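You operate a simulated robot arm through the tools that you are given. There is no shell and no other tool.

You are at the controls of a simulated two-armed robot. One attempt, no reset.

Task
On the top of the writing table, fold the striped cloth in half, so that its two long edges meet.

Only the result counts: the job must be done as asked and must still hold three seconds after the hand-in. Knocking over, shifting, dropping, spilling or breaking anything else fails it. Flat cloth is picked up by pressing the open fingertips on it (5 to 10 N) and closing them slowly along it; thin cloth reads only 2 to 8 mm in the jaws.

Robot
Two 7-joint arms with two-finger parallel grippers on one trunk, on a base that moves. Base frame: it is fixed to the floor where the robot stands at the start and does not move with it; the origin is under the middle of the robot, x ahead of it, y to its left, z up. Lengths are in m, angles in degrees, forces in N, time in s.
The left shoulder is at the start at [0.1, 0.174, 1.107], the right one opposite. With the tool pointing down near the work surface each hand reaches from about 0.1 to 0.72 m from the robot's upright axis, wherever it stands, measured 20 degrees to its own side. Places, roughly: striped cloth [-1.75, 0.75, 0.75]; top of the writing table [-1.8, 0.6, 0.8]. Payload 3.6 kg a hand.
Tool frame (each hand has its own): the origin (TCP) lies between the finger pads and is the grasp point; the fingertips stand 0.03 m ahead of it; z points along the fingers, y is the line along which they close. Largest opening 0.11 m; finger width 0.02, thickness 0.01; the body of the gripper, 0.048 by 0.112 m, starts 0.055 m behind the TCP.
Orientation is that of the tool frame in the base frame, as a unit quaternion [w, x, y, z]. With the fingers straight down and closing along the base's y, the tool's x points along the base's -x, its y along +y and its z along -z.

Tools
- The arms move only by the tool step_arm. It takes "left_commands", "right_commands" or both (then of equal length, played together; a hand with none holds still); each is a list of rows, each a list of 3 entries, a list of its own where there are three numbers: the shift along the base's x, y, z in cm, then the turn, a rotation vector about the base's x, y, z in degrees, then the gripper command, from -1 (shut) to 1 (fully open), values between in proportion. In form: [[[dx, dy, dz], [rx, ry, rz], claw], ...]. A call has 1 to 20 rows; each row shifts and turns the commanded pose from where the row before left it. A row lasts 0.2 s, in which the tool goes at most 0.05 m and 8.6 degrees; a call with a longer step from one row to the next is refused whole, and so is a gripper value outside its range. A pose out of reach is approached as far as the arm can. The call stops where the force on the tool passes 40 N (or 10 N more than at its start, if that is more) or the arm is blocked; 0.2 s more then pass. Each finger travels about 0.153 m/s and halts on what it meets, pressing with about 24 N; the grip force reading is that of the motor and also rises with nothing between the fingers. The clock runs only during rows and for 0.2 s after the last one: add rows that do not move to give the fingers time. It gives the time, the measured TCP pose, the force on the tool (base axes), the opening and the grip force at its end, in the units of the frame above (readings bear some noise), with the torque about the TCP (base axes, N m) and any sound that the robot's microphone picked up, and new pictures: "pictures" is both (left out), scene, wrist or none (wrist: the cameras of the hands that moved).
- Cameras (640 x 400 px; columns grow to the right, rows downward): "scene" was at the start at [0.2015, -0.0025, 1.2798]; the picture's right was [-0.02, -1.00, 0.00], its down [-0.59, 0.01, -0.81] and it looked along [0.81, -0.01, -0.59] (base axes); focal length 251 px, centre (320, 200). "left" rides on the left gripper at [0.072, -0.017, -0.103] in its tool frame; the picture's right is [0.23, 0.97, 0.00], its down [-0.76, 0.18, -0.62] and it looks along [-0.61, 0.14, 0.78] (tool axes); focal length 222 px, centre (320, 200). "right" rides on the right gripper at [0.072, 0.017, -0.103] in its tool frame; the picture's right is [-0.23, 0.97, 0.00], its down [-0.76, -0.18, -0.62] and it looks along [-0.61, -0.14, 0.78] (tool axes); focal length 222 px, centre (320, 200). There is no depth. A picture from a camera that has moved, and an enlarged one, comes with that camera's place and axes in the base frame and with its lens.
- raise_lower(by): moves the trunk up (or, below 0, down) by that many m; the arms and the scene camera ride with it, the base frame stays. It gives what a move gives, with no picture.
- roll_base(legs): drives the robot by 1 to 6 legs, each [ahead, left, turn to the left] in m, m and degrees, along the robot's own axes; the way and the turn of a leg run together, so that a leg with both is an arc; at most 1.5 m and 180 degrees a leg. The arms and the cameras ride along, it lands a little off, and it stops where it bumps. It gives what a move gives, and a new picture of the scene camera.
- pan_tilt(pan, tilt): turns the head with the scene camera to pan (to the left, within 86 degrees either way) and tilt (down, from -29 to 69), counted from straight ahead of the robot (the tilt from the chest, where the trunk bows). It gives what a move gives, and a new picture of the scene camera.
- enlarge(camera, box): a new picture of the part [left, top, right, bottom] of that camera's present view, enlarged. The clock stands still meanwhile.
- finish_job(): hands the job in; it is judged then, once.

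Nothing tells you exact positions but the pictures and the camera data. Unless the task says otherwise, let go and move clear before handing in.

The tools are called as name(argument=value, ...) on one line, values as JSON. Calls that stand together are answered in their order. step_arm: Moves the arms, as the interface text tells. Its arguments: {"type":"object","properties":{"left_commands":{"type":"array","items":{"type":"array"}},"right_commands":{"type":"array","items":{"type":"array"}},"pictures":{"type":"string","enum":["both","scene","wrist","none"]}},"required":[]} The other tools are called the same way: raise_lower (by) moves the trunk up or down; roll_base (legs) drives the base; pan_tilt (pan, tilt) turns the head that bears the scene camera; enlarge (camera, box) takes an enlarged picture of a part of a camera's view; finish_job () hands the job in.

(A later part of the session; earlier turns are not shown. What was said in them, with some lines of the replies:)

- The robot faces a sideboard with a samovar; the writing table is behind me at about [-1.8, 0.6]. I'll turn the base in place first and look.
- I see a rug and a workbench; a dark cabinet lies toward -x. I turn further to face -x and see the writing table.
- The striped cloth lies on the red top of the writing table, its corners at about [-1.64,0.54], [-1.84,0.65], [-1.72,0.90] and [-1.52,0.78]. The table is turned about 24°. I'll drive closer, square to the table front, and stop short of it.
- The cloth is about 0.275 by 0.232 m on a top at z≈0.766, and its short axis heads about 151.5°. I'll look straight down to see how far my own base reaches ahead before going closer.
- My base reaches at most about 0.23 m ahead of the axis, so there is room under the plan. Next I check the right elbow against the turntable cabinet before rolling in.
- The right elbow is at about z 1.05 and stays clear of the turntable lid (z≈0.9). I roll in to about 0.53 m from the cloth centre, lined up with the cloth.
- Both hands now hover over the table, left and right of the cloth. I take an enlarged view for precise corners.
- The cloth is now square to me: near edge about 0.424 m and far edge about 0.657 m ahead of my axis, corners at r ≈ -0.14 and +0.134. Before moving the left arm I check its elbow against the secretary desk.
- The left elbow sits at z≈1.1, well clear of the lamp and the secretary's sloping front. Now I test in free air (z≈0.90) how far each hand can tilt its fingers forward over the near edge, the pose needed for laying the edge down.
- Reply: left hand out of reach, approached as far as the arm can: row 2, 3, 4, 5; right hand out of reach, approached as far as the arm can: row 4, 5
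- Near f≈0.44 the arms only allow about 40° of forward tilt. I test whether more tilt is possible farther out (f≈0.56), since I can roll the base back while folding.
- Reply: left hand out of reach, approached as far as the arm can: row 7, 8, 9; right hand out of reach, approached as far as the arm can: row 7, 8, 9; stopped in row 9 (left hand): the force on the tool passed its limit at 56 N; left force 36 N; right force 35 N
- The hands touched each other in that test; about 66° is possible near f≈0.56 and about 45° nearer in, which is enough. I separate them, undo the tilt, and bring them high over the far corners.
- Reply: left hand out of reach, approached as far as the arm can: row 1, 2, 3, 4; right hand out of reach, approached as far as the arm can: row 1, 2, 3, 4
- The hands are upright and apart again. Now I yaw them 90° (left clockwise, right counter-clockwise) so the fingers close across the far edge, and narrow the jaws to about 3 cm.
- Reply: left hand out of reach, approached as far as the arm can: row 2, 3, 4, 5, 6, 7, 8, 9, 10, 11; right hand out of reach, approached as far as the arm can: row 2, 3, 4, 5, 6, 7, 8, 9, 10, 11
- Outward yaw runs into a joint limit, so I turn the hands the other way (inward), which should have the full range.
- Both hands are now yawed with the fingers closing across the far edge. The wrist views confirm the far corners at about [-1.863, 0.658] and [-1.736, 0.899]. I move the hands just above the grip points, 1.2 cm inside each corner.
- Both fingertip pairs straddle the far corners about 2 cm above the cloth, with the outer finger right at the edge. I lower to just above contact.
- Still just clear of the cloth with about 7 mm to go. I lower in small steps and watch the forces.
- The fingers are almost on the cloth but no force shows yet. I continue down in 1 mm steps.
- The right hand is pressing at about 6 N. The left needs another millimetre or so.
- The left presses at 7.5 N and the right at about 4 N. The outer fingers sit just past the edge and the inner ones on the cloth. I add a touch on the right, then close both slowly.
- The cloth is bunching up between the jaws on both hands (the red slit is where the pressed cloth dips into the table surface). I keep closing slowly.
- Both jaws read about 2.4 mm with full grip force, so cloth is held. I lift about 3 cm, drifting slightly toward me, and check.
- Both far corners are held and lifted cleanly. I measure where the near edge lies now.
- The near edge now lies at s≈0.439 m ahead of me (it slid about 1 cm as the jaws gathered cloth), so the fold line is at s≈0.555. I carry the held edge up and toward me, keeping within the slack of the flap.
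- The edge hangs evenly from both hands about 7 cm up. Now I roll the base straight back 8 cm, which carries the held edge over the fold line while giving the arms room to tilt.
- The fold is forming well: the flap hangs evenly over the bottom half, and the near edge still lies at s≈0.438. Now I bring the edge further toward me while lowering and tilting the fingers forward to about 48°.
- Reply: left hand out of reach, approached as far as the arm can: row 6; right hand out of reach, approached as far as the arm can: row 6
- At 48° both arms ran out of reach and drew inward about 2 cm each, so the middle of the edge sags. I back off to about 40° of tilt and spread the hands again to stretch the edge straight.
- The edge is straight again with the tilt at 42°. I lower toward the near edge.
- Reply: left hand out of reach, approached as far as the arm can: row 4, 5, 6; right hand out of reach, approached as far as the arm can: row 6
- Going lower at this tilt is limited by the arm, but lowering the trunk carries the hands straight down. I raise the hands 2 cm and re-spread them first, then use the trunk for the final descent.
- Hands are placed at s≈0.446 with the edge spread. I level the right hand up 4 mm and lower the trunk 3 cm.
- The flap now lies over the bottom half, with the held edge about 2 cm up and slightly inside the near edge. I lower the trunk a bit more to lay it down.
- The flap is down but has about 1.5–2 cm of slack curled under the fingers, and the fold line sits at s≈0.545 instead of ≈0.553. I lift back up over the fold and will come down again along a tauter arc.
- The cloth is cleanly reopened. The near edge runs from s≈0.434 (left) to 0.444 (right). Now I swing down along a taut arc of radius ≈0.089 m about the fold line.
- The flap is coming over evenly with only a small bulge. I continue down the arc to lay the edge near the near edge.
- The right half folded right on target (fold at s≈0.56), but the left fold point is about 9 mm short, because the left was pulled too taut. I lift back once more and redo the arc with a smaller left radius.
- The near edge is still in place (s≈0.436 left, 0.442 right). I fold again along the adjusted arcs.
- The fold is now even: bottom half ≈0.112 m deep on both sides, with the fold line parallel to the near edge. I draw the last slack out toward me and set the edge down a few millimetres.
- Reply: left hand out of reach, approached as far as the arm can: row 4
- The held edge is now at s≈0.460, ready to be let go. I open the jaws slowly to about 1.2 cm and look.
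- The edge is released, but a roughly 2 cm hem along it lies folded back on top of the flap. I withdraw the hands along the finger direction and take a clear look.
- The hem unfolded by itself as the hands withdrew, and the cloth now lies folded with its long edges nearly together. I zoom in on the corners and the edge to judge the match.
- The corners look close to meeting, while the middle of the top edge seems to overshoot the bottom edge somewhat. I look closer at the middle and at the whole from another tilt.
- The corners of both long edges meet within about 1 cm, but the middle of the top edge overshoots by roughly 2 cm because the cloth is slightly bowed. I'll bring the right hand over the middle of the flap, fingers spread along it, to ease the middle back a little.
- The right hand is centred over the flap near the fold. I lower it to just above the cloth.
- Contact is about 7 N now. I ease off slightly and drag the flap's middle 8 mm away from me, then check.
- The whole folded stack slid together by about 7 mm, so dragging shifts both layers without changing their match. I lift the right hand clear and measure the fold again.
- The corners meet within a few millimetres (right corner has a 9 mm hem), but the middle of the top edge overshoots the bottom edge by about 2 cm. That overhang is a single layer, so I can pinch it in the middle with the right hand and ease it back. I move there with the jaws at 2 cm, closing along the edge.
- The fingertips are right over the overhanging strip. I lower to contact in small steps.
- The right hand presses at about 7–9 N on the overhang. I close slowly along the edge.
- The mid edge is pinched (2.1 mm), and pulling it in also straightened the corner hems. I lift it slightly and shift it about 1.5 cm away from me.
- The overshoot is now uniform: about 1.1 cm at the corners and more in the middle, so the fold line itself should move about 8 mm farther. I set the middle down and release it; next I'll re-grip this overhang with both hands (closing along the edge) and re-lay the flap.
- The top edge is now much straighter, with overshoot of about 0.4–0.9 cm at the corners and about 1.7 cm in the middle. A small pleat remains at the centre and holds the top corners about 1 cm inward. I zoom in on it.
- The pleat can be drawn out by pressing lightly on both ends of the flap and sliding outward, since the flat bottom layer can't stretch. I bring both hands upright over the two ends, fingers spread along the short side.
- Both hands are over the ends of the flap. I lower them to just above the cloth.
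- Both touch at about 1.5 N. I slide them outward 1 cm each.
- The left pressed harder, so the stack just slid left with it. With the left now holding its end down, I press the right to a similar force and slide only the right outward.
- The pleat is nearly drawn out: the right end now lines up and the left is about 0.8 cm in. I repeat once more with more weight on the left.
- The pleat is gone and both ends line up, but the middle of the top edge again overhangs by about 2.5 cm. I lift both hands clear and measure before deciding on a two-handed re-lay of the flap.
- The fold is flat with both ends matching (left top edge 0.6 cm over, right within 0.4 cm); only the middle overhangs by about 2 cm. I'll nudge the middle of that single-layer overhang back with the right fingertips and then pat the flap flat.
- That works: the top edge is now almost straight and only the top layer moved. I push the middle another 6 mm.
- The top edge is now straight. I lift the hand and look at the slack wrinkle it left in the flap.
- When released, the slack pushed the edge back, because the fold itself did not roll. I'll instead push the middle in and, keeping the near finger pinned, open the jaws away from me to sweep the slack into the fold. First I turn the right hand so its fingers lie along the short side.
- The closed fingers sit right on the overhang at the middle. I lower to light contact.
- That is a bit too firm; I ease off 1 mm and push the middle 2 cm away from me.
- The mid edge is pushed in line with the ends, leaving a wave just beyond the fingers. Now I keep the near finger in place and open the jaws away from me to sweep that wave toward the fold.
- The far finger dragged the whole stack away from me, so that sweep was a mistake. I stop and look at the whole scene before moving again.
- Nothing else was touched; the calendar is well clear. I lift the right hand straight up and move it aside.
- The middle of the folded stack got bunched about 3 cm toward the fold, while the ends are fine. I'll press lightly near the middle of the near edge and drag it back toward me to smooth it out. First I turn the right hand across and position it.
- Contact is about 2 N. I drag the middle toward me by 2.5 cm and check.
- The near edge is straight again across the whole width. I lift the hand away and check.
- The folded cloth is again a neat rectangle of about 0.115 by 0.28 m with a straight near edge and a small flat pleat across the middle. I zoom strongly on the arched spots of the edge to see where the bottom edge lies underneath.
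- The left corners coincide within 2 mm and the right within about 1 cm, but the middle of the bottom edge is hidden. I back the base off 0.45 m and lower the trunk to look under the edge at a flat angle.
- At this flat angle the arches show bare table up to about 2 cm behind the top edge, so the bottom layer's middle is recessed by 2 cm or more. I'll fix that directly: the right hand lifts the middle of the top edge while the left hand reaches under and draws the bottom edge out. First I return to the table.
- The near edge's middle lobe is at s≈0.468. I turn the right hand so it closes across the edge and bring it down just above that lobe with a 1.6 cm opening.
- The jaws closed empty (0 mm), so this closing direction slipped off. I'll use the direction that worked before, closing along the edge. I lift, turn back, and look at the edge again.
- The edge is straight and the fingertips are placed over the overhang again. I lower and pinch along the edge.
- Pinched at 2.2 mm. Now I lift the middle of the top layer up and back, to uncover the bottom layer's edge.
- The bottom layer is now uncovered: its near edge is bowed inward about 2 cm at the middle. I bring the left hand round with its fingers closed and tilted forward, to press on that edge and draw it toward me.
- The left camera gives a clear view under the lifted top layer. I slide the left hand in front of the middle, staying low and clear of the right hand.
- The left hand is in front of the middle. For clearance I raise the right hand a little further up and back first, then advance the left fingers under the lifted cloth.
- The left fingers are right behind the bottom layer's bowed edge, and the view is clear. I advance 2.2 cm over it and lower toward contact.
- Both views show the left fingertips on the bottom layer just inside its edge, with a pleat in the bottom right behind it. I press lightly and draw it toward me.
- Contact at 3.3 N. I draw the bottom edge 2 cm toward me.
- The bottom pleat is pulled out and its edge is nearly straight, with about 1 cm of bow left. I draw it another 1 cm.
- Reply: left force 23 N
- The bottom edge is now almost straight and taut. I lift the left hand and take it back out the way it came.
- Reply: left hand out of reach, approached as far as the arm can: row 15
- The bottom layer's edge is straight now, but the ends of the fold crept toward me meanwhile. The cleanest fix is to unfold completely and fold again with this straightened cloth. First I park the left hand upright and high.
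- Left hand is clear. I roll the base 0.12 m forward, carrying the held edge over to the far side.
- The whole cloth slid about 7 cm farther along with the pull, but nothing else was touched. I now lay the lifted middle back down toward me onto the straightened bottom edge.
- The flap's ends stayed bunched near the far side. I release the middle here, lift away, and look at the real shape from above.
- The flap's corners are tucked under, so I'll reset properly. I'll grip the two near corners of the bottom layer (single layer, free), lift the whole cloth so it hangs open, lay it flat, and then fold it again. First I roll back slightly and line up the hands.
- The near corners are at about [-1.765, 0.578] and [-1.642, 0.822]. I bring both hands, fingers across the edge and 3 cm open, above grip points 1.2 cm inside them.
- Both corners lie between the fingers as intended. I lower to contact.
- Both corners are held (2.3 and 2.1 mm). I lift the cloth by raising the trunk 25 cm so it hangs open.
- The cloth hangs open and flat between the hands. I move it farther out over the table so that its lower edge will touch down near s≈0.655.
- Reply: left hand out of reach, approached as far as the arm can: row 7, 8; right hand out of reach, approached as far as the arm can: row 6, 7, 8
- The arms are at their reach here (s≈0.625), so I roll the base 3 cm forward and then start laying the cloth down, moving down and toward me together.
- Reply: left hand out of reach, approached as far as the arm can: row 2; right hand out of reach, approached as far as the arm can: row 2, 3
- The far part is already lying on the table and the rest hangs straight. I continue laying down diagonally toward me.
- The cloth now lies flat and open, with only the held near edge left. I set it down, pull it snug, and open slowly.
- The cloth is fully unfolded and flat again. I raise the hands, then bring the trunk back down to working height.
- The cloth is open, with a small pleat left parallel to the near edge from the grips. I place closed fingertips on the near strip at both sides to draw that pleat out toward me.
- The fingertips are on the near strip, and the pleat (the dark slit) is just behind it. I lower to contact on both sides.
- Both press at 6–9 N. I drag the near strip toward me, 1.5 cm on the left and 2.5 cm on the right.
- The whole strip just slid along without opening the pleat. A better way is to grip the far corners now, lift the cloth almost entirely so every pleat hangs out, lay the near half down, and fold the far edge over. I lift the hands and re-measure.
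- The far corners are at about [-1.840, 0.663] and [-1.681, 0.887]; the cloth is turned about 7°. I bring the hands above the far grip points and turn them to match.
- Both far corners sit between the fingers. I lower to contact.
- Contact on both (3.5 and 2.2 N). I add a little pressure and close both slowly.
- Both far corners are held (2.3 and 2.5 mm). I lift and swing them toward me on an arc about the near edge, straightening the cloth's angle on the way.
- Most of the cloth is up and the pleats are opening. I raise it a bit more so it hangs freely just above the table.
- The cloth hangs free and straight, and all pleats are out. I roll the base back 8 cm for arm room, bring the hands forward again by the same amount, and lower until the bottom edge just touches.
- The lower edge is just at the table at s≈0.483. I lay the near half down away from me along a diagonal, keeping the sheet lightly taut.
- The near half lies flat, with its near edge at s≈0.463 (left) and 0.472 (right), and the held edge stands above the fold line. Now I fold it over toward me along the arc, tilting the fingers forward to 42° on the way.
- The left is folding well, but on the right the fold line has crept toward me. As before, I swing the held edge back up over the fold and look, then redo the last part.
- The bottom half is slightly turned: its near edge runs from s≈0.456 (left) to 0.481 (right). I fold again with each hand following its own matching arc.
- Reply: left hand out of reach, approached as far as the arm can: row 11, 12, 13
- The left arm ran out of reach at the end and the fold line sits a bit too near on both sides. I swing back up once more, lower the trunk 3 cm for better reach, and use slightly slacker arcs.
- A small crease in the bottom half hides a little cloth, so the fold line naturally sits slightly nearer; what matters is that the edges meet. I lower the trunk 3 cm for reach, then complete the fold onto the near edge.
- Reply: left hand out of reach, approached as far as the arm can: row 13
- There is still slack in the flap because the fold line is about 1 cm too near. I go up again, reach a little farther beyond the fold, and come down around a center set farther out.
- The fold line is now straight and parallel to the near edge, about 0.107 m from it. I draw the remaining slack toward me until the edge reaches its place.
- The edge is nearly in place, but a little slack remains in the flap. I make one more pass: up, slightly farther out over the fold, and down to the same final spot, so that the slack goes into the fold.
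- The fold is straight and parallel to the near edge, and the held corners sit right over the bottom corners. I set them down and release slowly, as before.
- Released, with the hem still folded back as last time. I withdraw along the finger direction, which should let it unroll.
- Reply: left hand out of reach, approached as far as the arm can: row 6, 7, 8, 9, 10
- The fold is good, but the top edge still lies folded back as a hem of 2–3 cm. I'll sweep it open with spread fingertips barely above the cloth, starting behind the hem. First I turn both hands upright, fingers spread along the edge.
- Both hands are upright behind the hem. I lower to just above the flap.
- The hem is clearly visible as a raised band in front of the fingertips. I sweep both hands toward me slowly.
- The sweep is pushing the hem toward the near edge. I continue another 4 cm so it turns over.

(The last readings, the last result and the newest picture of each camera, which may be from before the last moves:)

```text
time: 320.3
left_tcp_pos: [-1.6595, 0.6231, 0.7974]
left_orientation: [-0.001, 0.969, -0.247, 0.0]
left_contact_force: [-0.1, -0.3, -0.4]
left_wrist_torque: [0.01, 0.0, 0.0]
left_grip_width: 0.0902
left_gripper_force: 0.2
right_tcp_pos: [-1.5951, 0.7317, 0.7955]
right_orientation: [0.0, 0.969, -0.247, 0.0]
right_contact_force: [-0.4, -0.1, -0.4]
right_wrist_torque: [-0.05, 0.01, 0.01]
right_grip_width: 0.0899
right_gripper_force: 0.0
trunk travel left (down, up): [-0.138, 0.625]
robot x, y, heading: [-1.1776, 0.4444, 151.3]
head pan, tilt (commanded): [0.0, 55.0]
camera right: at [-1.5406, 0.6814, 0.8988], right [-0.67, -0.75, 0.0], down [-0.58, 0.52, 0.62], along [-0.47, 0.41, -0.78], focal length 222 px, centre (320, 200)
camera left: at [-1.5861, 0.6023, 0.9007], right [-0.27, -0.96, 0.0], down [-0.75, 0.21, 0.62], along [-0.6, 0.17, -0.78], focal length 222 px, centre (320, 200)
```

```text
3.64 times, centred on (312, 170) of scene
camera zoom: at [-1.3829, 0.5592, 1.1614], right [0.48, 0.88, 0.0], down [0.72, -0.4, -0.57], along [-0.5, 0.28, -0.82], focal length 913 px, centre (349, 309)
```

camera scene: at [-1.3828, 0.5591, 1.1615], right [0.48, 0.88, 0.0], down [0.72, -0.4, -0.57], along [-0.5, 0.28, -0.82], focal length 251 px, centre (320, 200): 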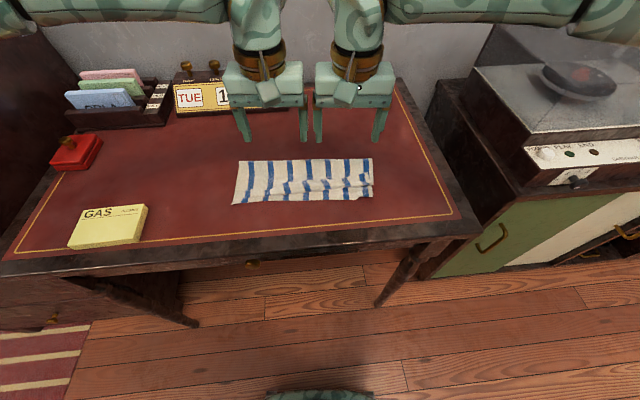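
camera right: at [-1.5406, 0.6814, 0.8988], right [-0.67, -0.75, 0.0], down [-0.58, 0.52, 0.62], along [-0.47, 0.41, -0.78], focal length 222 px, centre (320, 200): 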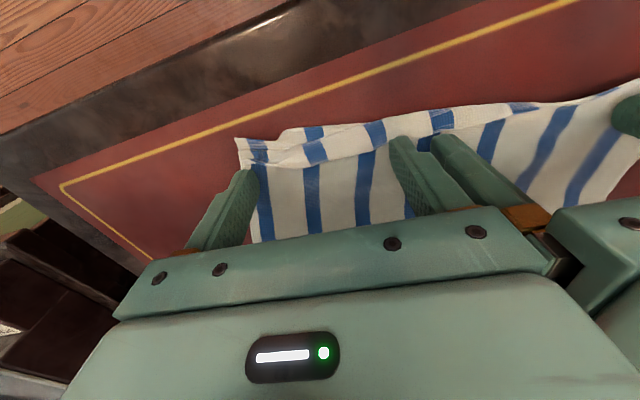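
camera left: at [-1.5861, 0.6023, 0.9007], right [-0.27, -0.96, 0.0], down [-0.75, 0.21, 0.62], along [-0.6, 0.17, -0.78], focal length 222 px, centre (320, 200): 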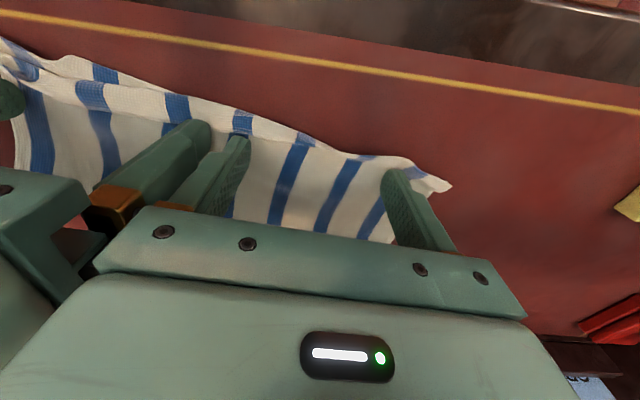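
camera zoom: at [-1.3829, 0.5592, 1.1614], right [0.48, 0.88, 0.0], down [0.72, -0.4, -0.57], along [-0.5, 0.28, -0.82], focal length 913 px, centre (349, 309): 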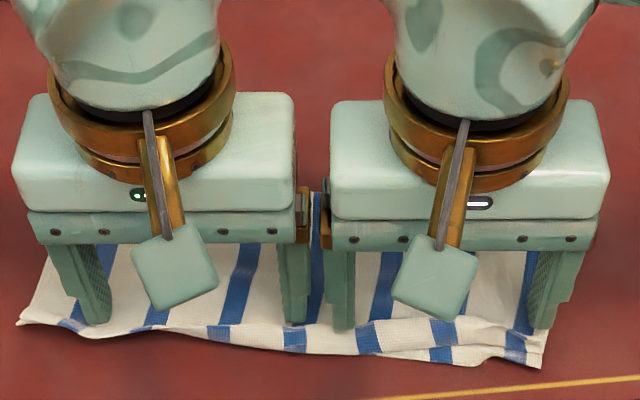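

The whole stack starts to move with the sweep now, so I stop, lift both hands straight up, and look.

step_arm(left_commands=[[[0, 0, 0.8], [0, 0, 0], 0.636], [[0, 0, 2.0], [0, 0, 0], 0.636], [[0, 0, 2.5], [0, 0, 0], 0.5], [[0, 0, 2.5], [0, 0, 0], 0.3], [[-0.95, -1.76, 1.0], [0, 0, 0], 0.1], [[-1.43, -2.64, 0], [0, 0, 0], 0], [[-1.43, -2.64, 0], [0, 0, 0], 0], [[-1.43, -2.64, 0], [0, 0, 0], 0], [[-1.43, -2.64, 0], [0, 0, 0], 0]], right_commands=[[[0, 0, 0.8], [0, 0, 0], 0.636], [[0, 0, 2.0], [0, 0, 0], 0.636], [[0, 0, 2.5], [0, 0, 0], 0.5], [[0, 0, 2.5], [0, 0, 0], 0.3], [[0.95, 1.76, 1.0], [0, 0, 0], 0.1], [[1.43, 2.64, 0], [0, 0, 0], 0], [[1.43, 2.64, 0], [0, 0, 0], 0], [[1.43, 2.64, 0], [0, 0, 0], 0], [[1.43, 2.64, 0], [0, 0, 0], 0]], pictures="none")

enlarge(camera="scene", box=[224, 135, 400, 245])

```text
time: 322.3
left_tcp_pos: [-1.7243, 0.4987, 0.884]
left_orientation: [0.0, 0.969, -0.247, 0.0]
left_contact_force: [-0.2, 0.7, -0.4]
left_wrist_torque: [-0.01, 0.02, 0.05]
left_grip_width: 0.0549
left_gripper_force: 0.1
right_tcp_pos: [-1.5306, 0.8541, 0.8878]
right_orientation: [-0.001, 0.969, -0.247, 0.0]
right_contact_force: [0.0, -0.4, 1.5]
right_wrist_torque: [-0.03, 0.05, 0.0]
right_grip_width: 0.055
right_gripper_force: 0.1
trunk travel left (down, up): [-0.138, 0.625]
robot x, y, heading: [-1.1776, 0.4466, 151.0]
head pan, tilt (commanded): [0.0, 55.0]
```

```text
3.64 times, centred on (312, 190) of scene
camera zoom: at [-1.3825, 0.559, 1.1616], right [0.48, 0.88, 0.0], down [0.72, -0.4, -0.57], along [-0.5, 0.28, -0.82], focal length 913 px, centre (349, 236)
```

zoom: 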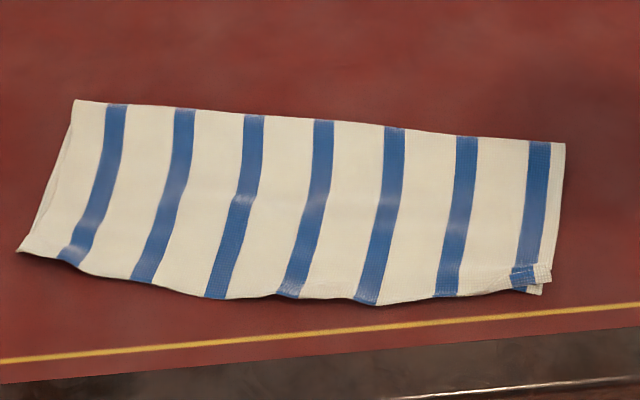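

Excellent: the hem has unrolled and the cloth is a clean folded strip. I zoom along the near edge to check how the two edges match.

enlarge(camera="scene", box=[224, 185, 304, 235])

enlarge(camera="scene", box=[304, 190, 384, 240])

enlarge(camera="left", box=[0, 0, 640, 400])

enlarge(camera="right", box=[320, 0, 640, 200])

```text
8.00 times, centred on (264, 210) of scene
camera zoom: at [-1.3825, 0.559, 1.1616], right [0.48, 0.88, 0.0], down [0.72, -0.4, -0.57], along [-0.5, 0.28, -0.82], focal length 2009 px, centre (768, 120)
```

zoom: 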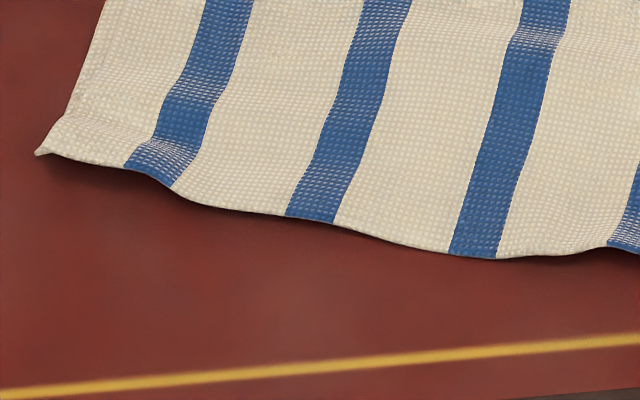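

```text
8.00 times, centred on (344, 215) of scene
camera zoom: at [-1.3825, 0.559, 1.1616], right [0.48, 0.88, 0.0], down [0.72, -0.4, -0.57], along [-0.5, 0.28, -0.82], focal length 2009 px, centre (128, 80)
```

zoom: 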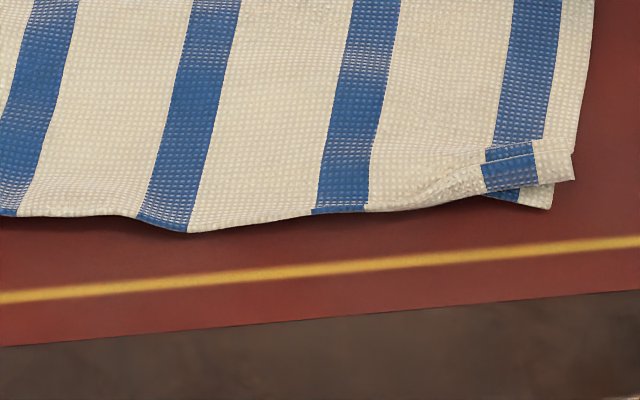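

```text
1.00 times, centred on (320, 200) of left (not enlarged: the box is as wide or as high as the picture)
camera zoom: at [-1.6519, 0.4777, 0.987], right [-0.27, -0.96, 0.0], down [-0.75, 0.21, 0.62], along [-0.6, 0.17, -0.78], focal length 222 px, centre (320, 200)
```

zoom: 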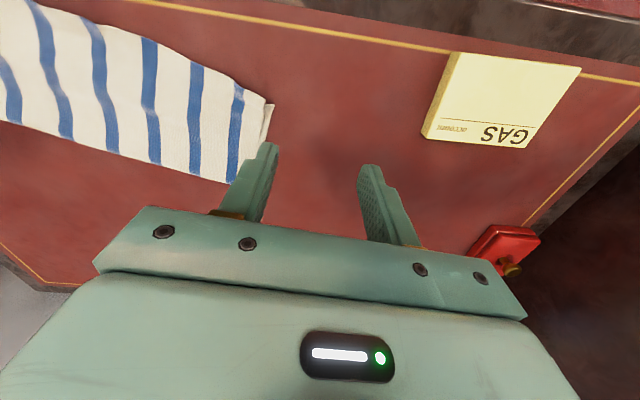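

```text
2.00 times, centred on (480, 100) of right
camera zoom: at [-1.4758, 0.8026, 0.9895], right [-0.67, -0.75, 0.0], down [-0.58, 0.52, 0.62], along [-0.47, 0.42, -0.78], focal length 444 px, centre (0, 400)
```

zoom: 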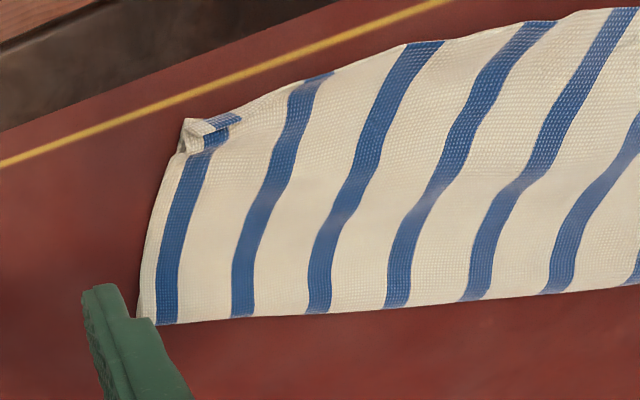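

Both ends match (left within a few millimetres, right within about 1 cm plus a tiny hem). For the middle I check from a low angle again: back off and lower the trunk.

roll_base(legs=[[-0.45, 0, 0]])

raise_lower(by=-0.13)

pan_tilt(pan=0, tilt=20)

enlarge(camera="scene", box=[256, 192, 368, 262])

```text
time: 325.0
left_tcp_pos: [-1.344, 0.291, 0.885]
left_orientation: [0.0, 0.968, -0.252, 0.0]
left_contact_force: [-0.4, 0.2, -0.9]
left_wrist_torque: [-0.02, 0.03, -0.01]
left_grip_width: 0.055
left_gripper_force: 0.0
right_tcp_pos: [-1.1454, 0.6433, 0.8885]
right_orientation: [0.0, 0.968, -0.252, 0.0]
right_contact_force: [0.6, 0.0, 0.8]
right_wrist_torque: [-0.01, -0.02, 0.02]
right_grip_width: 0.055
right_gripper_force: 0.1
trunk travel left (down, up): [-0.138, 0.625]
robot x, y, heading: [-0.7912, 0.2318, 150.2]
head pan, tilt (commanded): [0.0, 55.0]
camera scene: at [-0.9999, 0.3476, 1.1616], right [0.49, 0.87, 0.0], down [0.71, -0.4, -0.57], along [-0.5, 0.28, -0.82], focal length 251 px, centre (320, 200)
```

scene: 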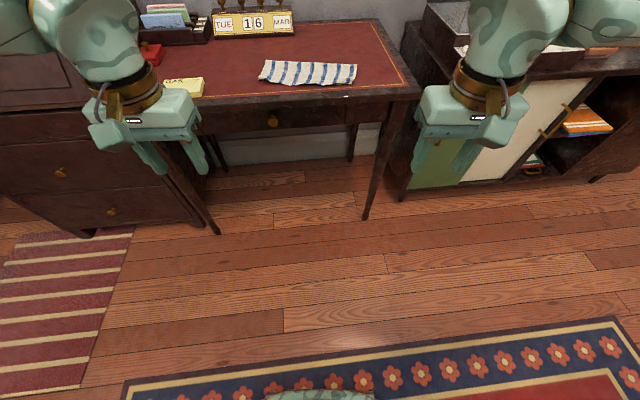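

```text
time: 326.6
left_tcp_pos: [-1.3431, 0.2909, 0.754]
left_orientation: [-0.001, 0.967, -0.253, -0.001]
left_contact_force: [-0.8, -0.1, -0.3]
left_wrist_torque: [-0.02, 0.06, -0.03]
left_grip_width: 0.0551
left_gripper_force: 0.1
right_tcp_pos: [-1.1448, 0.6438, 0.7584]
right_orientation: [0.0, 0.968, -0.252, -0.001]
right_contact_force: [-0.2, -0.3, -0.4]
right_wrist_torque: [0.0, 0.02, -0.02]
right_grip_width: 0.055
right_gripper_force: 0.0
trunk travel left (down, up): [-0.008, 0.755]
robot x, y, heading: [-0.7988, 0.2321, 150.3]
head pan, tilt (commanded): [0.0, 55.0]
```

```text
time: 327.6
left_tcp_pos: [-1.3437, 0.2914, 0.7539]
left_orientation: [0.0, 0.968, -0.252, 0.0]
left_contact_force: [0.1, -0.1, -0.8]
left_wrist_torque: [-0.01, -0.02, 0.0]
left_grip_width: 0.0549
left_gripper_force: 0.0
right_tcp_pos: [-1.1452, 0.644, 0.7567]
right_orientation: [-0.001, 0.968, -0.252, -0.001]
right_contact_force: [0.1, 0.1, -0.3]
right_wrist_torque: [-0.01, -0.01, -0.02]
right_grip_width: 0.0548
right_gripper_force: 0.1
trunk travel left (down, up): [-0.008, 0.755]
robot x, y, heading: [-0.7948, 0.2335, 150.5]
head pan, tilt (commanded): [0.0, 20.0]
camera scene: at [-1.0898, 0.3986, 1.0732], right [0.49, 0.87, 0.0], down [0.3, -0.17, -0.94], along [-0.82, 0.46, -0.34], focal length 251 px, centre (320, 200)
```

scene: 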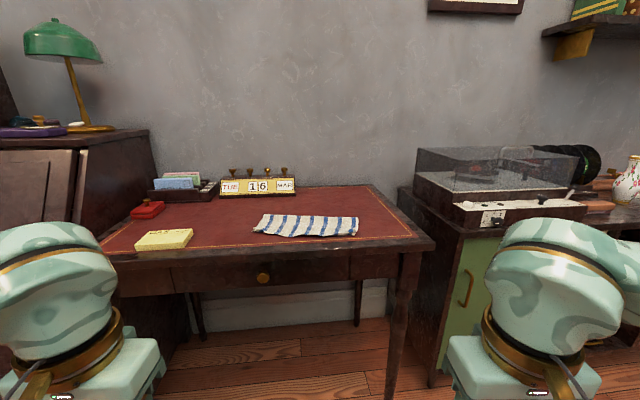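

```text
5.71 times, centred on (312, 227) of scene
camera zoom: at [-1.0898, 0.3986, 1.0732], right [0.49, 0.87, 0.0], down [0.3, -0.17, -0.94], along [-0.82, 0.46, -0.34], focal length 1435 px, centre (366, 46)
```

zoom: 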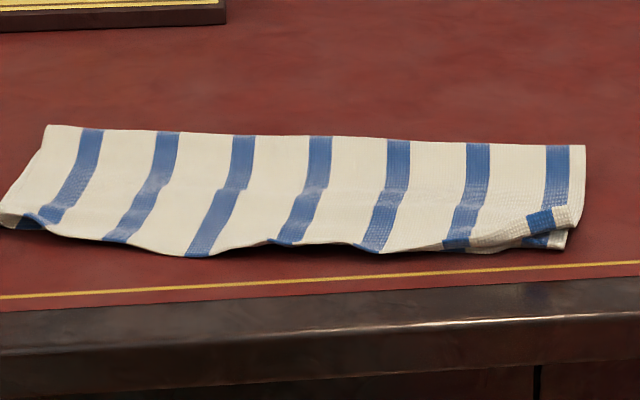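

enlarge(camera="scene", box=[252, 214, 300, 244])

enlarge(camera="scene", box=[290, 218, 330, 243])

enlarge(camera="scene", box=[322, 216, 362, 241])

```text
13.33 times, centred on (276, 229) of scene
camera zoom: at [-1.0898, 0.3986, 1.0732], right [0.49, 0.87, 0.0], down [0.3, -0.17, -0.94], along [-0.82, 0.46, -0.34], focal length 3348 px, centre (907, -187)
```

zoom: 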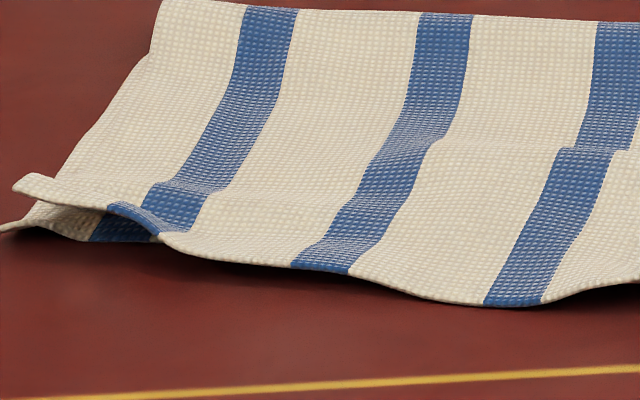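

```text
16.00 times, centred on (310, 230) of scene
camera zoom: at [-1.0898, 0.3986, 1.0732], right [0.49, 0.87, 0.0], down [0.3, -0.17, -0.94], along [-0.82, 0.46, -0.34], focal length 4018 px, centre (480, -288)
```

zoom: 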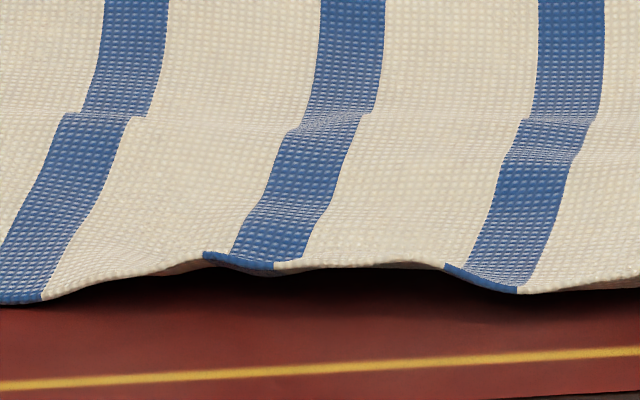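

```text
16.00 times, centred on (342, 228) of scene
camera zoom: at [-1.0898, 0.3986, 1.0732], right [0.49, 0.87, 0.0], down [0.3, -0.17, -0.94], along [-0.82, 0.46, -0.34], focal length 4018 px, centre (-32, -256)
```

zoom: 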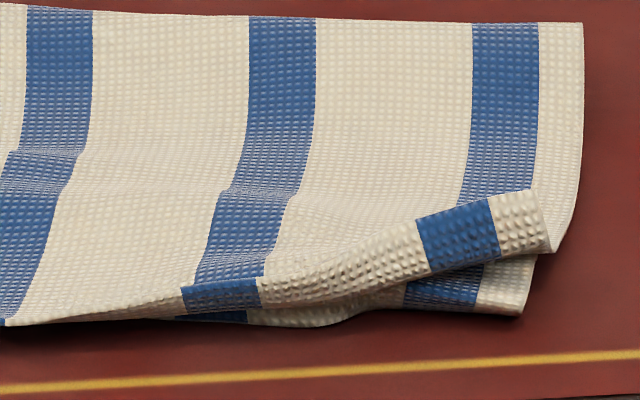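

From this angle the two edges run together: the left corner coincides, the bottom edge shows just under the top edge on the right, and the middle overhang is around 1–1.5 cm. Only the right corner still has a 1 cm hem folded back, so I go back to unroll that one.

raise_lower(by=0.13)

roll_base(legs=[[0.45, 0, 0.7]])

pan_tilt(pan=0, tilt=58)

enlarge(camera="scene", box=[230, 130, 406, 240])

```text
time: 329.2
left_tcp_pos: [-1.343, 0.2912, 0.8825]
left_orientation: [0.0, 0.968, -0.252, 0.0]
left_contact_force: [-0.6, 0.2, 0.7]
left_wrist_torque: [0.01, -0.01, -0.01]
left_grip_width: 0.0548
left_gripper_force: 0.1
right_tcp_pos: [-1.1457, 0.6444, 0.8871]
right_orientation: [0.001, 0.968, -0.252, 0.001]
right_contact_force: [-0.3, 0.0, 0.6]
right_wrist_torque: [0.0, 0.01, -0.03]
right_grip_width: 0.0549
right_gripper_force: 0.0
trunk travel left (down, up): [-0.138, 0.625]
robot x, y, heading: [-0.7988, 0.2357, 150.5]
head pan, tilt (commanded): [0.0, 20.0]
```

```text
time: 331.9
left_tcp_pos: [-1.7427, 0.4951, 0.8833]
left_orientation: [0.0, 0.971, -0.238, 0.002]
left_contact_force: [0.0, -0.1, -0.2]
left_wrist_torque: [0.01, -0.02, 0.0]
left_grip_width: 0.055
left_gripper_force: 0.2
right_tcp_pos: [-1.5532, 0.853, 0.8873]
right_orientation: [0.0, 0.971, -0.237, 0.0]
right_contact_force: [0.1, 0.1, 0.0]
right_wrist_torque: [0.01, -0.03, 0.0]
right_grip_width: 0.0551
right_gripper_force: 0.1
trunk travel left (down, up): [-0.138, 0.625]
robot x, y, heading: [-1.1979, 0.4543, 152.0]
head pan, tilt (commanded): [0.0, 20.0]
camera scene: at [-1.4208, 0.5712, 1.2134], right [0.47, 0.88, 0.0], down [0.3, -0.16, -0.94], along [-0.83, 0.44, -0.34], focal length 251 px, centre (320, 200)
```

scene: 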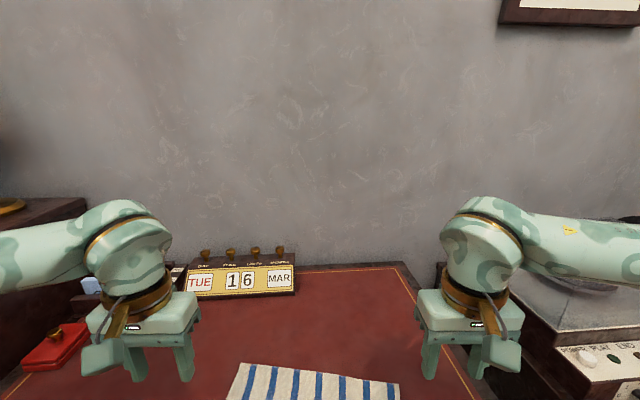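

```text
time: 332.9
left_tcp_pos: [-1.7423, 0.4947, 0.8836]
left_orientation: [0.0, 0.971, -0.238, 0.0]
left_contact_force: [-0.5, -0.3, 0.5]
left_wrist_torque: [-0.01, 0.0, 0.03]
left_grip_width: 0.0552
left_gripper_force: 0.1
right_tcp_pos: [-1.5549, 0.8536, 0.8875]
right_orientation: [0.0, 0.971, -0.24, 0.0]
right_contact_force: [1.1, -0.4, -0.1]
right_wrist_torque: [0.01, -0.03, 0.0]
right_grip_width: 0.0553
right_gripper_force: 0.1
trunk travel left (down, up): [-0.138, 0.625]
robot x, y, heading: [-1.1949, 0.4532, 152.1]
head pan, tilt (commanded): [0.0, 58.0]
camera scene: at [-1.399, 0.5595, 1.1578], right [0.47, 0.88, 0.0], down [0.75, -0.4, -0.53], along [-0.47, 0.25, -0.85], focal length 251 px, centre (320, 200)
```

scene: 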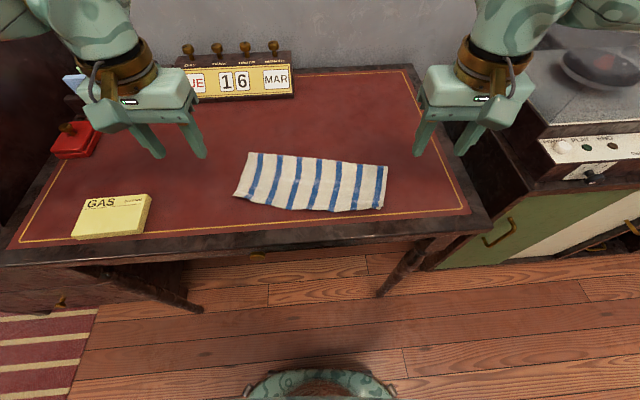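

```text
3.64 times, centred on (318, 185) of scene
camera zoom: at [-1.399, 0.5595, 1.1578], right [0.47, 0.88, 0.0], down [0.75, -0.4, -0.53], along [-0.47, 0.25, -0.85], focal length 913 px, centre (327, 254)
```

zoom: 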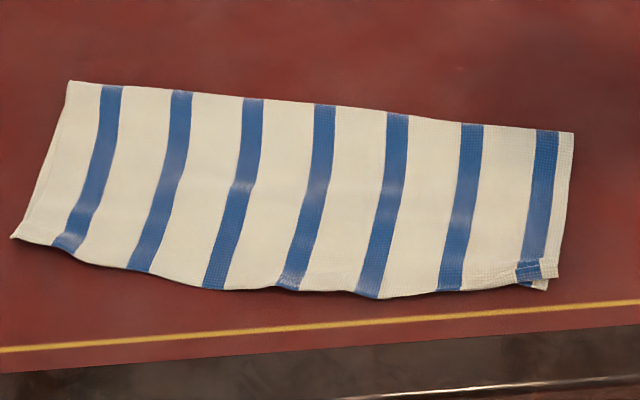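

The right corner hem sits at about [-1.560, 0.766]. I bring the closed right fingertips down just behind it.

step_arm(right_commands=[[[-0.58, -1.965, 0], [0, 0, 0], -0.5], [[-0.58, -1.965, 0], [0, 0, 0], -1], [[-0.58, -1.965, 0], [0, 0, 0], -1], [[-0.58, -1.965, 0], [0, 0, 0], -1], [[0, 0, -2.0], [0, 0, 0], -1], [[0, 0, -2.0], [0, 0, 0], -1], [[0, 0, -2.0], [0, 0, 0], -1], [[0, 0, -2.0], [0, 0, 0], -1], [[0, 0, -0.8], [0, 0, 0], -1], [[0, 0, 0], [0, 0, 0], -1]], pictures="wrist")

enlarge(camera="right", box=[180, 40, 460, 215])

```text
time: 335.1
left_tcp_pos: [-1.7427, 0.4947, 0.8837]
left_orientation: [0.0, 0.971, -0.238, 0.0]
left_contact_force: [0.2, -0.2, 0.0]
left_wrist_torque: [0.02, 0.0, 0.0]
left_grip_width: 0.0551
left_gripper_force: 0.0
right_tcp_pos: [-1.5766, 0.7754, 0.7992]
right_orientation: [0.001, 0.971, -0.24, 0.0]
right_contact_force: [0.8, -0.1, -0.8]
right_wrist_torque: [-0.01, 0.0, -0.02]
right_grip_width: 0.0
right_gripper_force: 24.0
trunk travel left (down, up): [-0.138, 0.625]
robot x, y, heading: [-1.1965, 0.4488, 152.0]
head pan, tilt (commanded): [0.0, 58.0]
camera right: at [-1.5226, 0.7248, 0.9015], right [-0.65, -0.76, 0.0], down [-0.59, 0.51, 0.62], along [-0.47, 0.41, -0.78], focal length 222 px, centre (320, 200)
```

right: 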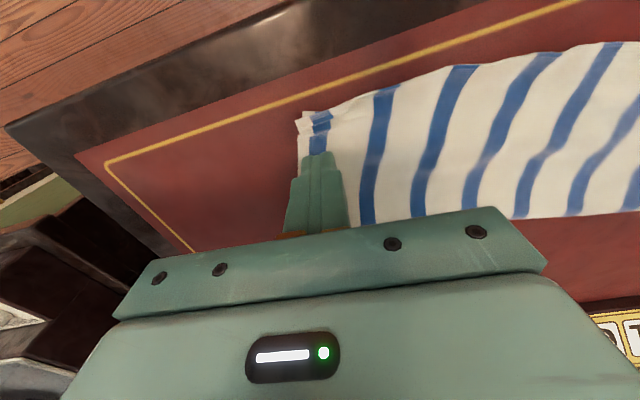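

```text
2.29 times, centred on (320, 128) of right
camera zoom: at [-1.5226, 0.7248, 0.9015], right [-0.65, -0.76, 0.0], down [-0.59, 0.51, 0.62], along [-0.47, 0.41, -0.78], focal length 508 px, centre (320, 366)
```

zoom: 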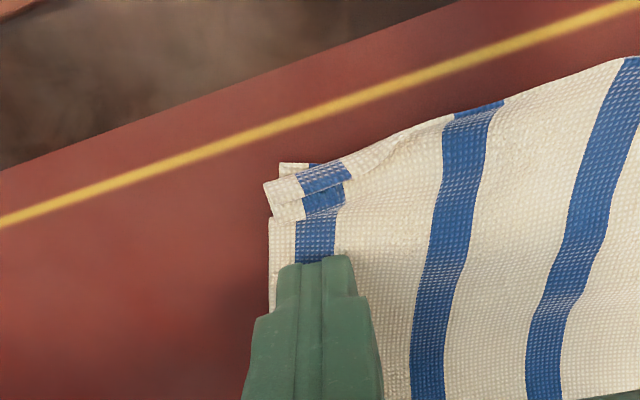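

The hem roll is right in front of the fingertips. I lower 2 mm and sweep gently toward me.

step_arm(right_commands=[[[0, 0, -0.2], [0, 0, 0], -1], [[0.353, -0.188, 0], [0, 0, 0], -1], [[0.353, -0.188, 0], [0, 0, 0], -1], [[0.353, -0.188, 0], [0, 0, 0], -1], [[0.353, -0.188, 0], [0, 0, 0], -1], [[0.353, -0.188, 0], [0, 0, 0], -1], [[0.353, -0.188, 0], [0, 0, 0], -1], [[0.353, -0.188, 0], [0, 0, 0], -1], [[0.353, -0.188, 0], [0, 0, 0], -1], [[0, 0, 0], [0, 0, 0], -1]], pictures="none")

enlarge(camera="right", box=[180, 40, 460, 215])

enlarge(camera="scene", box=[230, 130, 406, 240])

```text
time: 337.3
left_tcp_pos: [-1.7435, 0.4954, 0.8831]
left_orientation: [0.001, 0.971, -0.238, 0.001]
left_contact_force: [0.5, 0.3, 0.5]
left_wrist_torque: [-0.01, -0.01, -0.01]
left_grip_width: 0.055
left_gripper_force: 0.1
right_tcp_pos: [-1.5485, 0.7597, 0.797]
right_orientation: [0.0, 0.971, -0.239, -0.001]
right_contact_force: [0.6, 0.3, -0.3]
right_wrist_torque: [0.0, 0.02, -0.02]
right_grip_width: 0.0
right_gripper_force: 23.8
trunk travel left (down, up): [-0.138, 0.625]
robot x, y, heading: [-1.1968, 0.4546, 152.1]
head pan, tilt (commanded): [0.0, 58.0]
```

```text
2.29 times, centred on (320, 128) of right
camera zoom: at [-1.4937, 0.7091, 0.8986], right [-0.65, -0.76, 0.0], down [-0.59, 0.51, 0.62], along [-0.47, 0.41, -0.78], focal length 508 px, centre (320, 366)
```

zoom: 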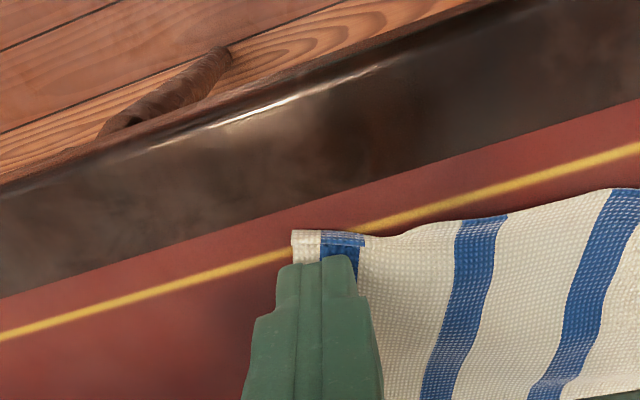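

```text
3.64 times, centred on (318, 185) of scene
camera zoom: at [-1.3989, 0.5595, 1.1578], right [0.47, 0.88, 0.0], down [0.75, -0.4, -0.53], along [-0.47, 0.25, -0.85], focal length 913 px, centre (327, 254)
```

zoom: 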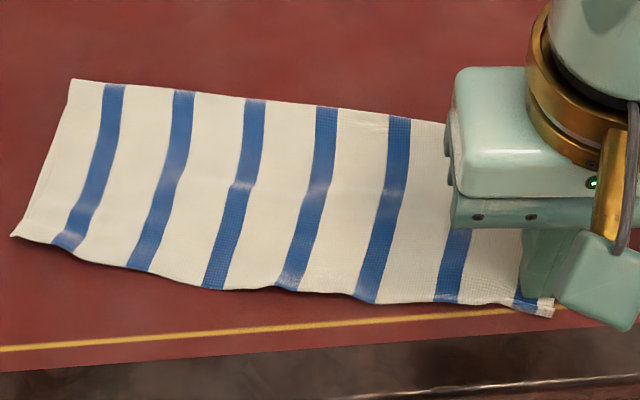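

step_arm(right_commands=[[[0, 0, 0.8], [0, 0, 0], -1], [[0, 0, 2.0], [0, 0, 0], -0.8], [[0, 0, 2.5], [0, 0, 0], -0.5], [[0, 0, 2.5], [0, 0, 0], -0.3], [[0.94, 1.77, 1.0], [0, 0, 0], -0.2], [[1.4, 2.65, 0], [0, 0, 0], -0.2], [[1.4, 2.65, 0], [0, 0, 0], -0.2], [[1.4, 2.65, 0], [0, 0, 0], -0.2]], pictures="none")

enlarge(camera="scene", box=[230, 130, 406, 240])

enlarge(camera="scene", box=[340, 190, 404, 230])

```text
time: 339.1
left_tcp_pos: [-1.7411, 0.4944, 0.8851]
left_orientation: [0.0, 0.971, -0.239, 0.0]
left_contact_force: [-0.2, -0.2, 0.3]
left_wrist_torque: [0.01, -0.02, 0.01]
left_grip_width: 0.0552
left_gripper_force: 0.0
right_tcp_pos: [-1.4981, 0.8554, 0.8845]
right_orientation: [0.0, 0.971, -0.239, 0.0]
right_contact_force: [-0.1, -0.3, -1.0]
right_wrist_torque: [0.02, -0.01, 0.0]
right_grip_width: 0.044
right_gripper_force: 0.1
trunk travel left (down, up): [-0.138, 0.625]
robot x, y, heading: [-1.1979, 0.4518, 151.9]
head pan, tilt (commanded): [0.0, 58.0]
```

```text
3.64 times, centred on (318, 185) of scene
camera zoom: at [-1.3986, 0.5598, 1.1578], right [0.47, 0.88, 0.0], down [0.75, -0.4, -0.53], along [-0.47, 0.25, -0.85], focal length 913 px, centre (327, 254)
```

zoom: 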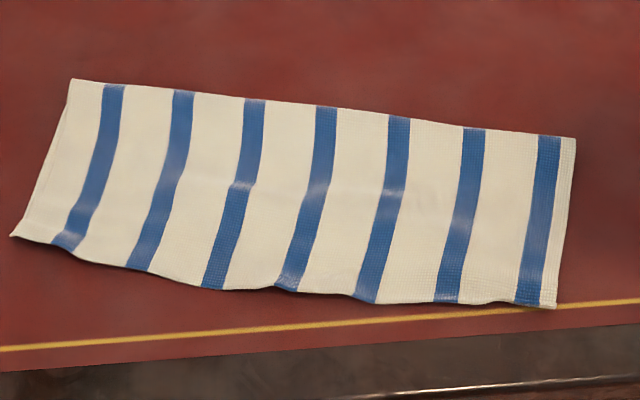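

```text
10.00 times, centred on (372, 210) of scene
camera zoom: at [-1.3986, 0.5598, 1.1578], right [0.47, 0.88, 0.0], down [0.75, -0.4, -0.53], along [-0.47, 0.25, -0.85], focal length 2511 px, centre (-200, 100)
```

zoom: 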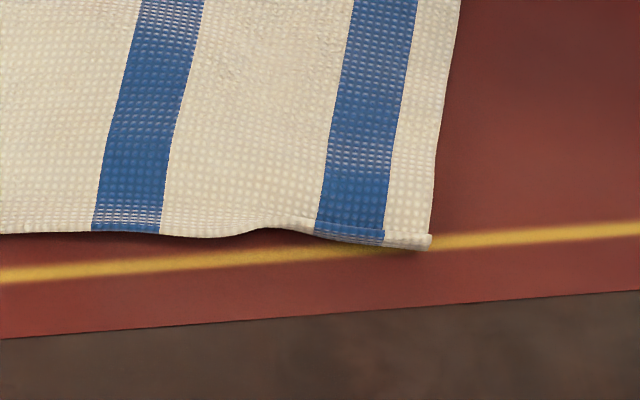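

The right corner hem is now unrolled, and the cloth lies as a flat strip folded in half with its long edges together. Both hands are open and clear; I back the robot away and take a last look.

roll_base(legs=[[-0.45, 0, 0]])

pan_tilt(pan=0, tilt=35)

enlarge(camera="scene", box=[240, 120, 384, 210])

```text
time: 341.9
left_tcp_pos: [-1.3375, 0.2766, 0.8841]
left_orientation: [0.0, 0.973, -0.232, 0.001]
left_contact_force: [0.5, 0.5, -0.5]
left_wrist_torque: [0.0, 0.0, -0.02]
left_grip_width: 0.055
left_gripper_force: 0.0
right_tcp_pos: [-1.0967, 0.639, 0.8855]
right_orientation: [0.001, 0.972, -0.234, 0.0]
right_contact_force: [0.3, -0.7, -0.1]
right_wrist_torque: [-0.02, 0.02, 0.02]
right_grip_width: 0.044
right_gripper_force: 0.0
trunk travel left (down, up): [-0.138, 0.625]
robot x, y, heading: [-0.7878, 0.2384, 152.5]
head pan, tilt (commanded): [0.0, 58.0]
camera scene: at [-0.9937, 0.3441, 1.1579], right [0.46, 0.89, 0.0], down [0.75, -0.39, -0.53], along [-0.47, 0.24, -0.85], focal length 251 px, centre (320, 200)
```

scene: 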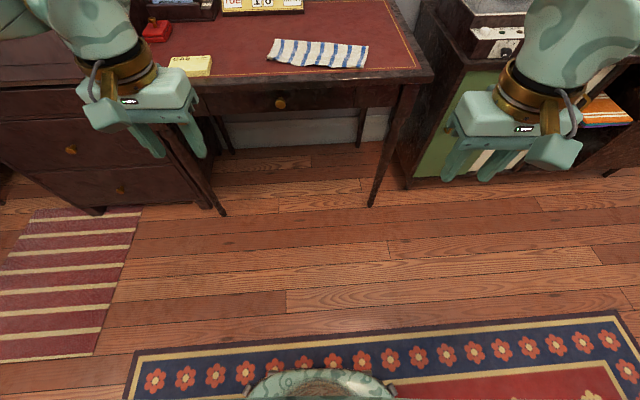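

```text
time: 342.8
left_tcp_pos: [-1.338, 0.2763, 0.8849]
left_orientation: [0.0, 0.972, -0.234, 0.0]
left_contact_force: [0.0, -0.2, -0.6]
left_wrist_torque: [0.0, 0.0, 0.0]
left_grip_width: 0.0549
left_gripper_force: 0.1
right_tcp_pos: [-1.0977, 0.6388, 0.885]
right_orientation: [0.0, 0.972, -0.233, 0.0]
right_contact_force: [0.3, 0.1, 0.1]
right_wrist_torque: [0.01, -0.02, -0.03]
right_grip_width: 0.0438
right_gripper_force: 0.1
trunk travel left (down, up): [-0.138, 0.625]
robot x, y, heading: [-0.7873, 0.2417, 152.5]
head pan, tilt (commanded): [0.0, 35.0]
camera scene: at [-1.0112, 0.3531, 1.1896], right [0.46, 0.89, 0.0], down [0.51, -0.26, -0.82], along [-0.73, 0.38, -0.57], focal length 251 px, centre (320, 200)
```

scene: 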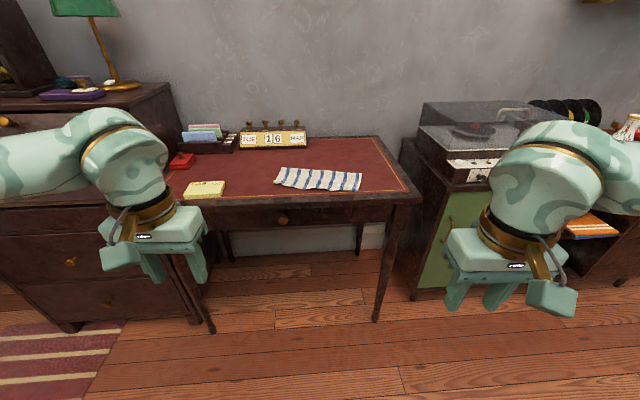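

```text
4.44 times, centred on (312, 165) of scene
camera zoom: at [-1.0112, 0.3531, 1.1896], right [0.46, 0.89, 0.0], down [0.51, -0.26, -0.82], along [-0.73, 0.38, -0.57], focal length 1116 px, centre (356, 356)
```

zoom: 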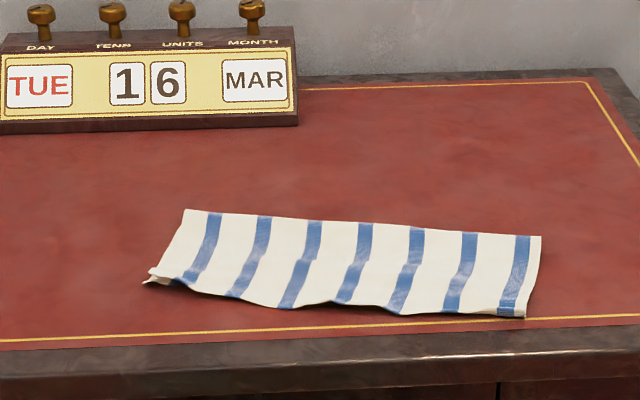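

The cloth lies on the writing table as a flat strip folded in half with its long edges together. The calendar, note pad and stamp look undisturbed, and both hands are open and well clear, so I hand the job in.

finish_job()

```text
The job is handed in.
```

The striped cloth is folded in half on the writing table with its two long edges together, and I have handed the job in. I have no result from the judging yet.

**Edge match:**
- The left corners coincide within a few millimetres.
- The right corners are within about 1 cm.
- In the middle, the top edge overhangs the bottom edge by roughly 1 to 1.5 cm. The bottom edge is hidden there, so that figure is an estimate from a low-angle view.

**How it went:** My first fold came out with a larger overhang in the middle. While trying to fix it I bunched the cloth up, so I opened it out completely and folded it again. The cloth now lies a little turned on the table compared with where it started, and its near right corner reaches the gold line by the table's front edge. A small crease may also remain in the bottom layer.

**Other objects:** In the last picture the calendar, note pad and red stamp look undisturbed. Both hands were open and the robot had backed away from the table before hand-in.
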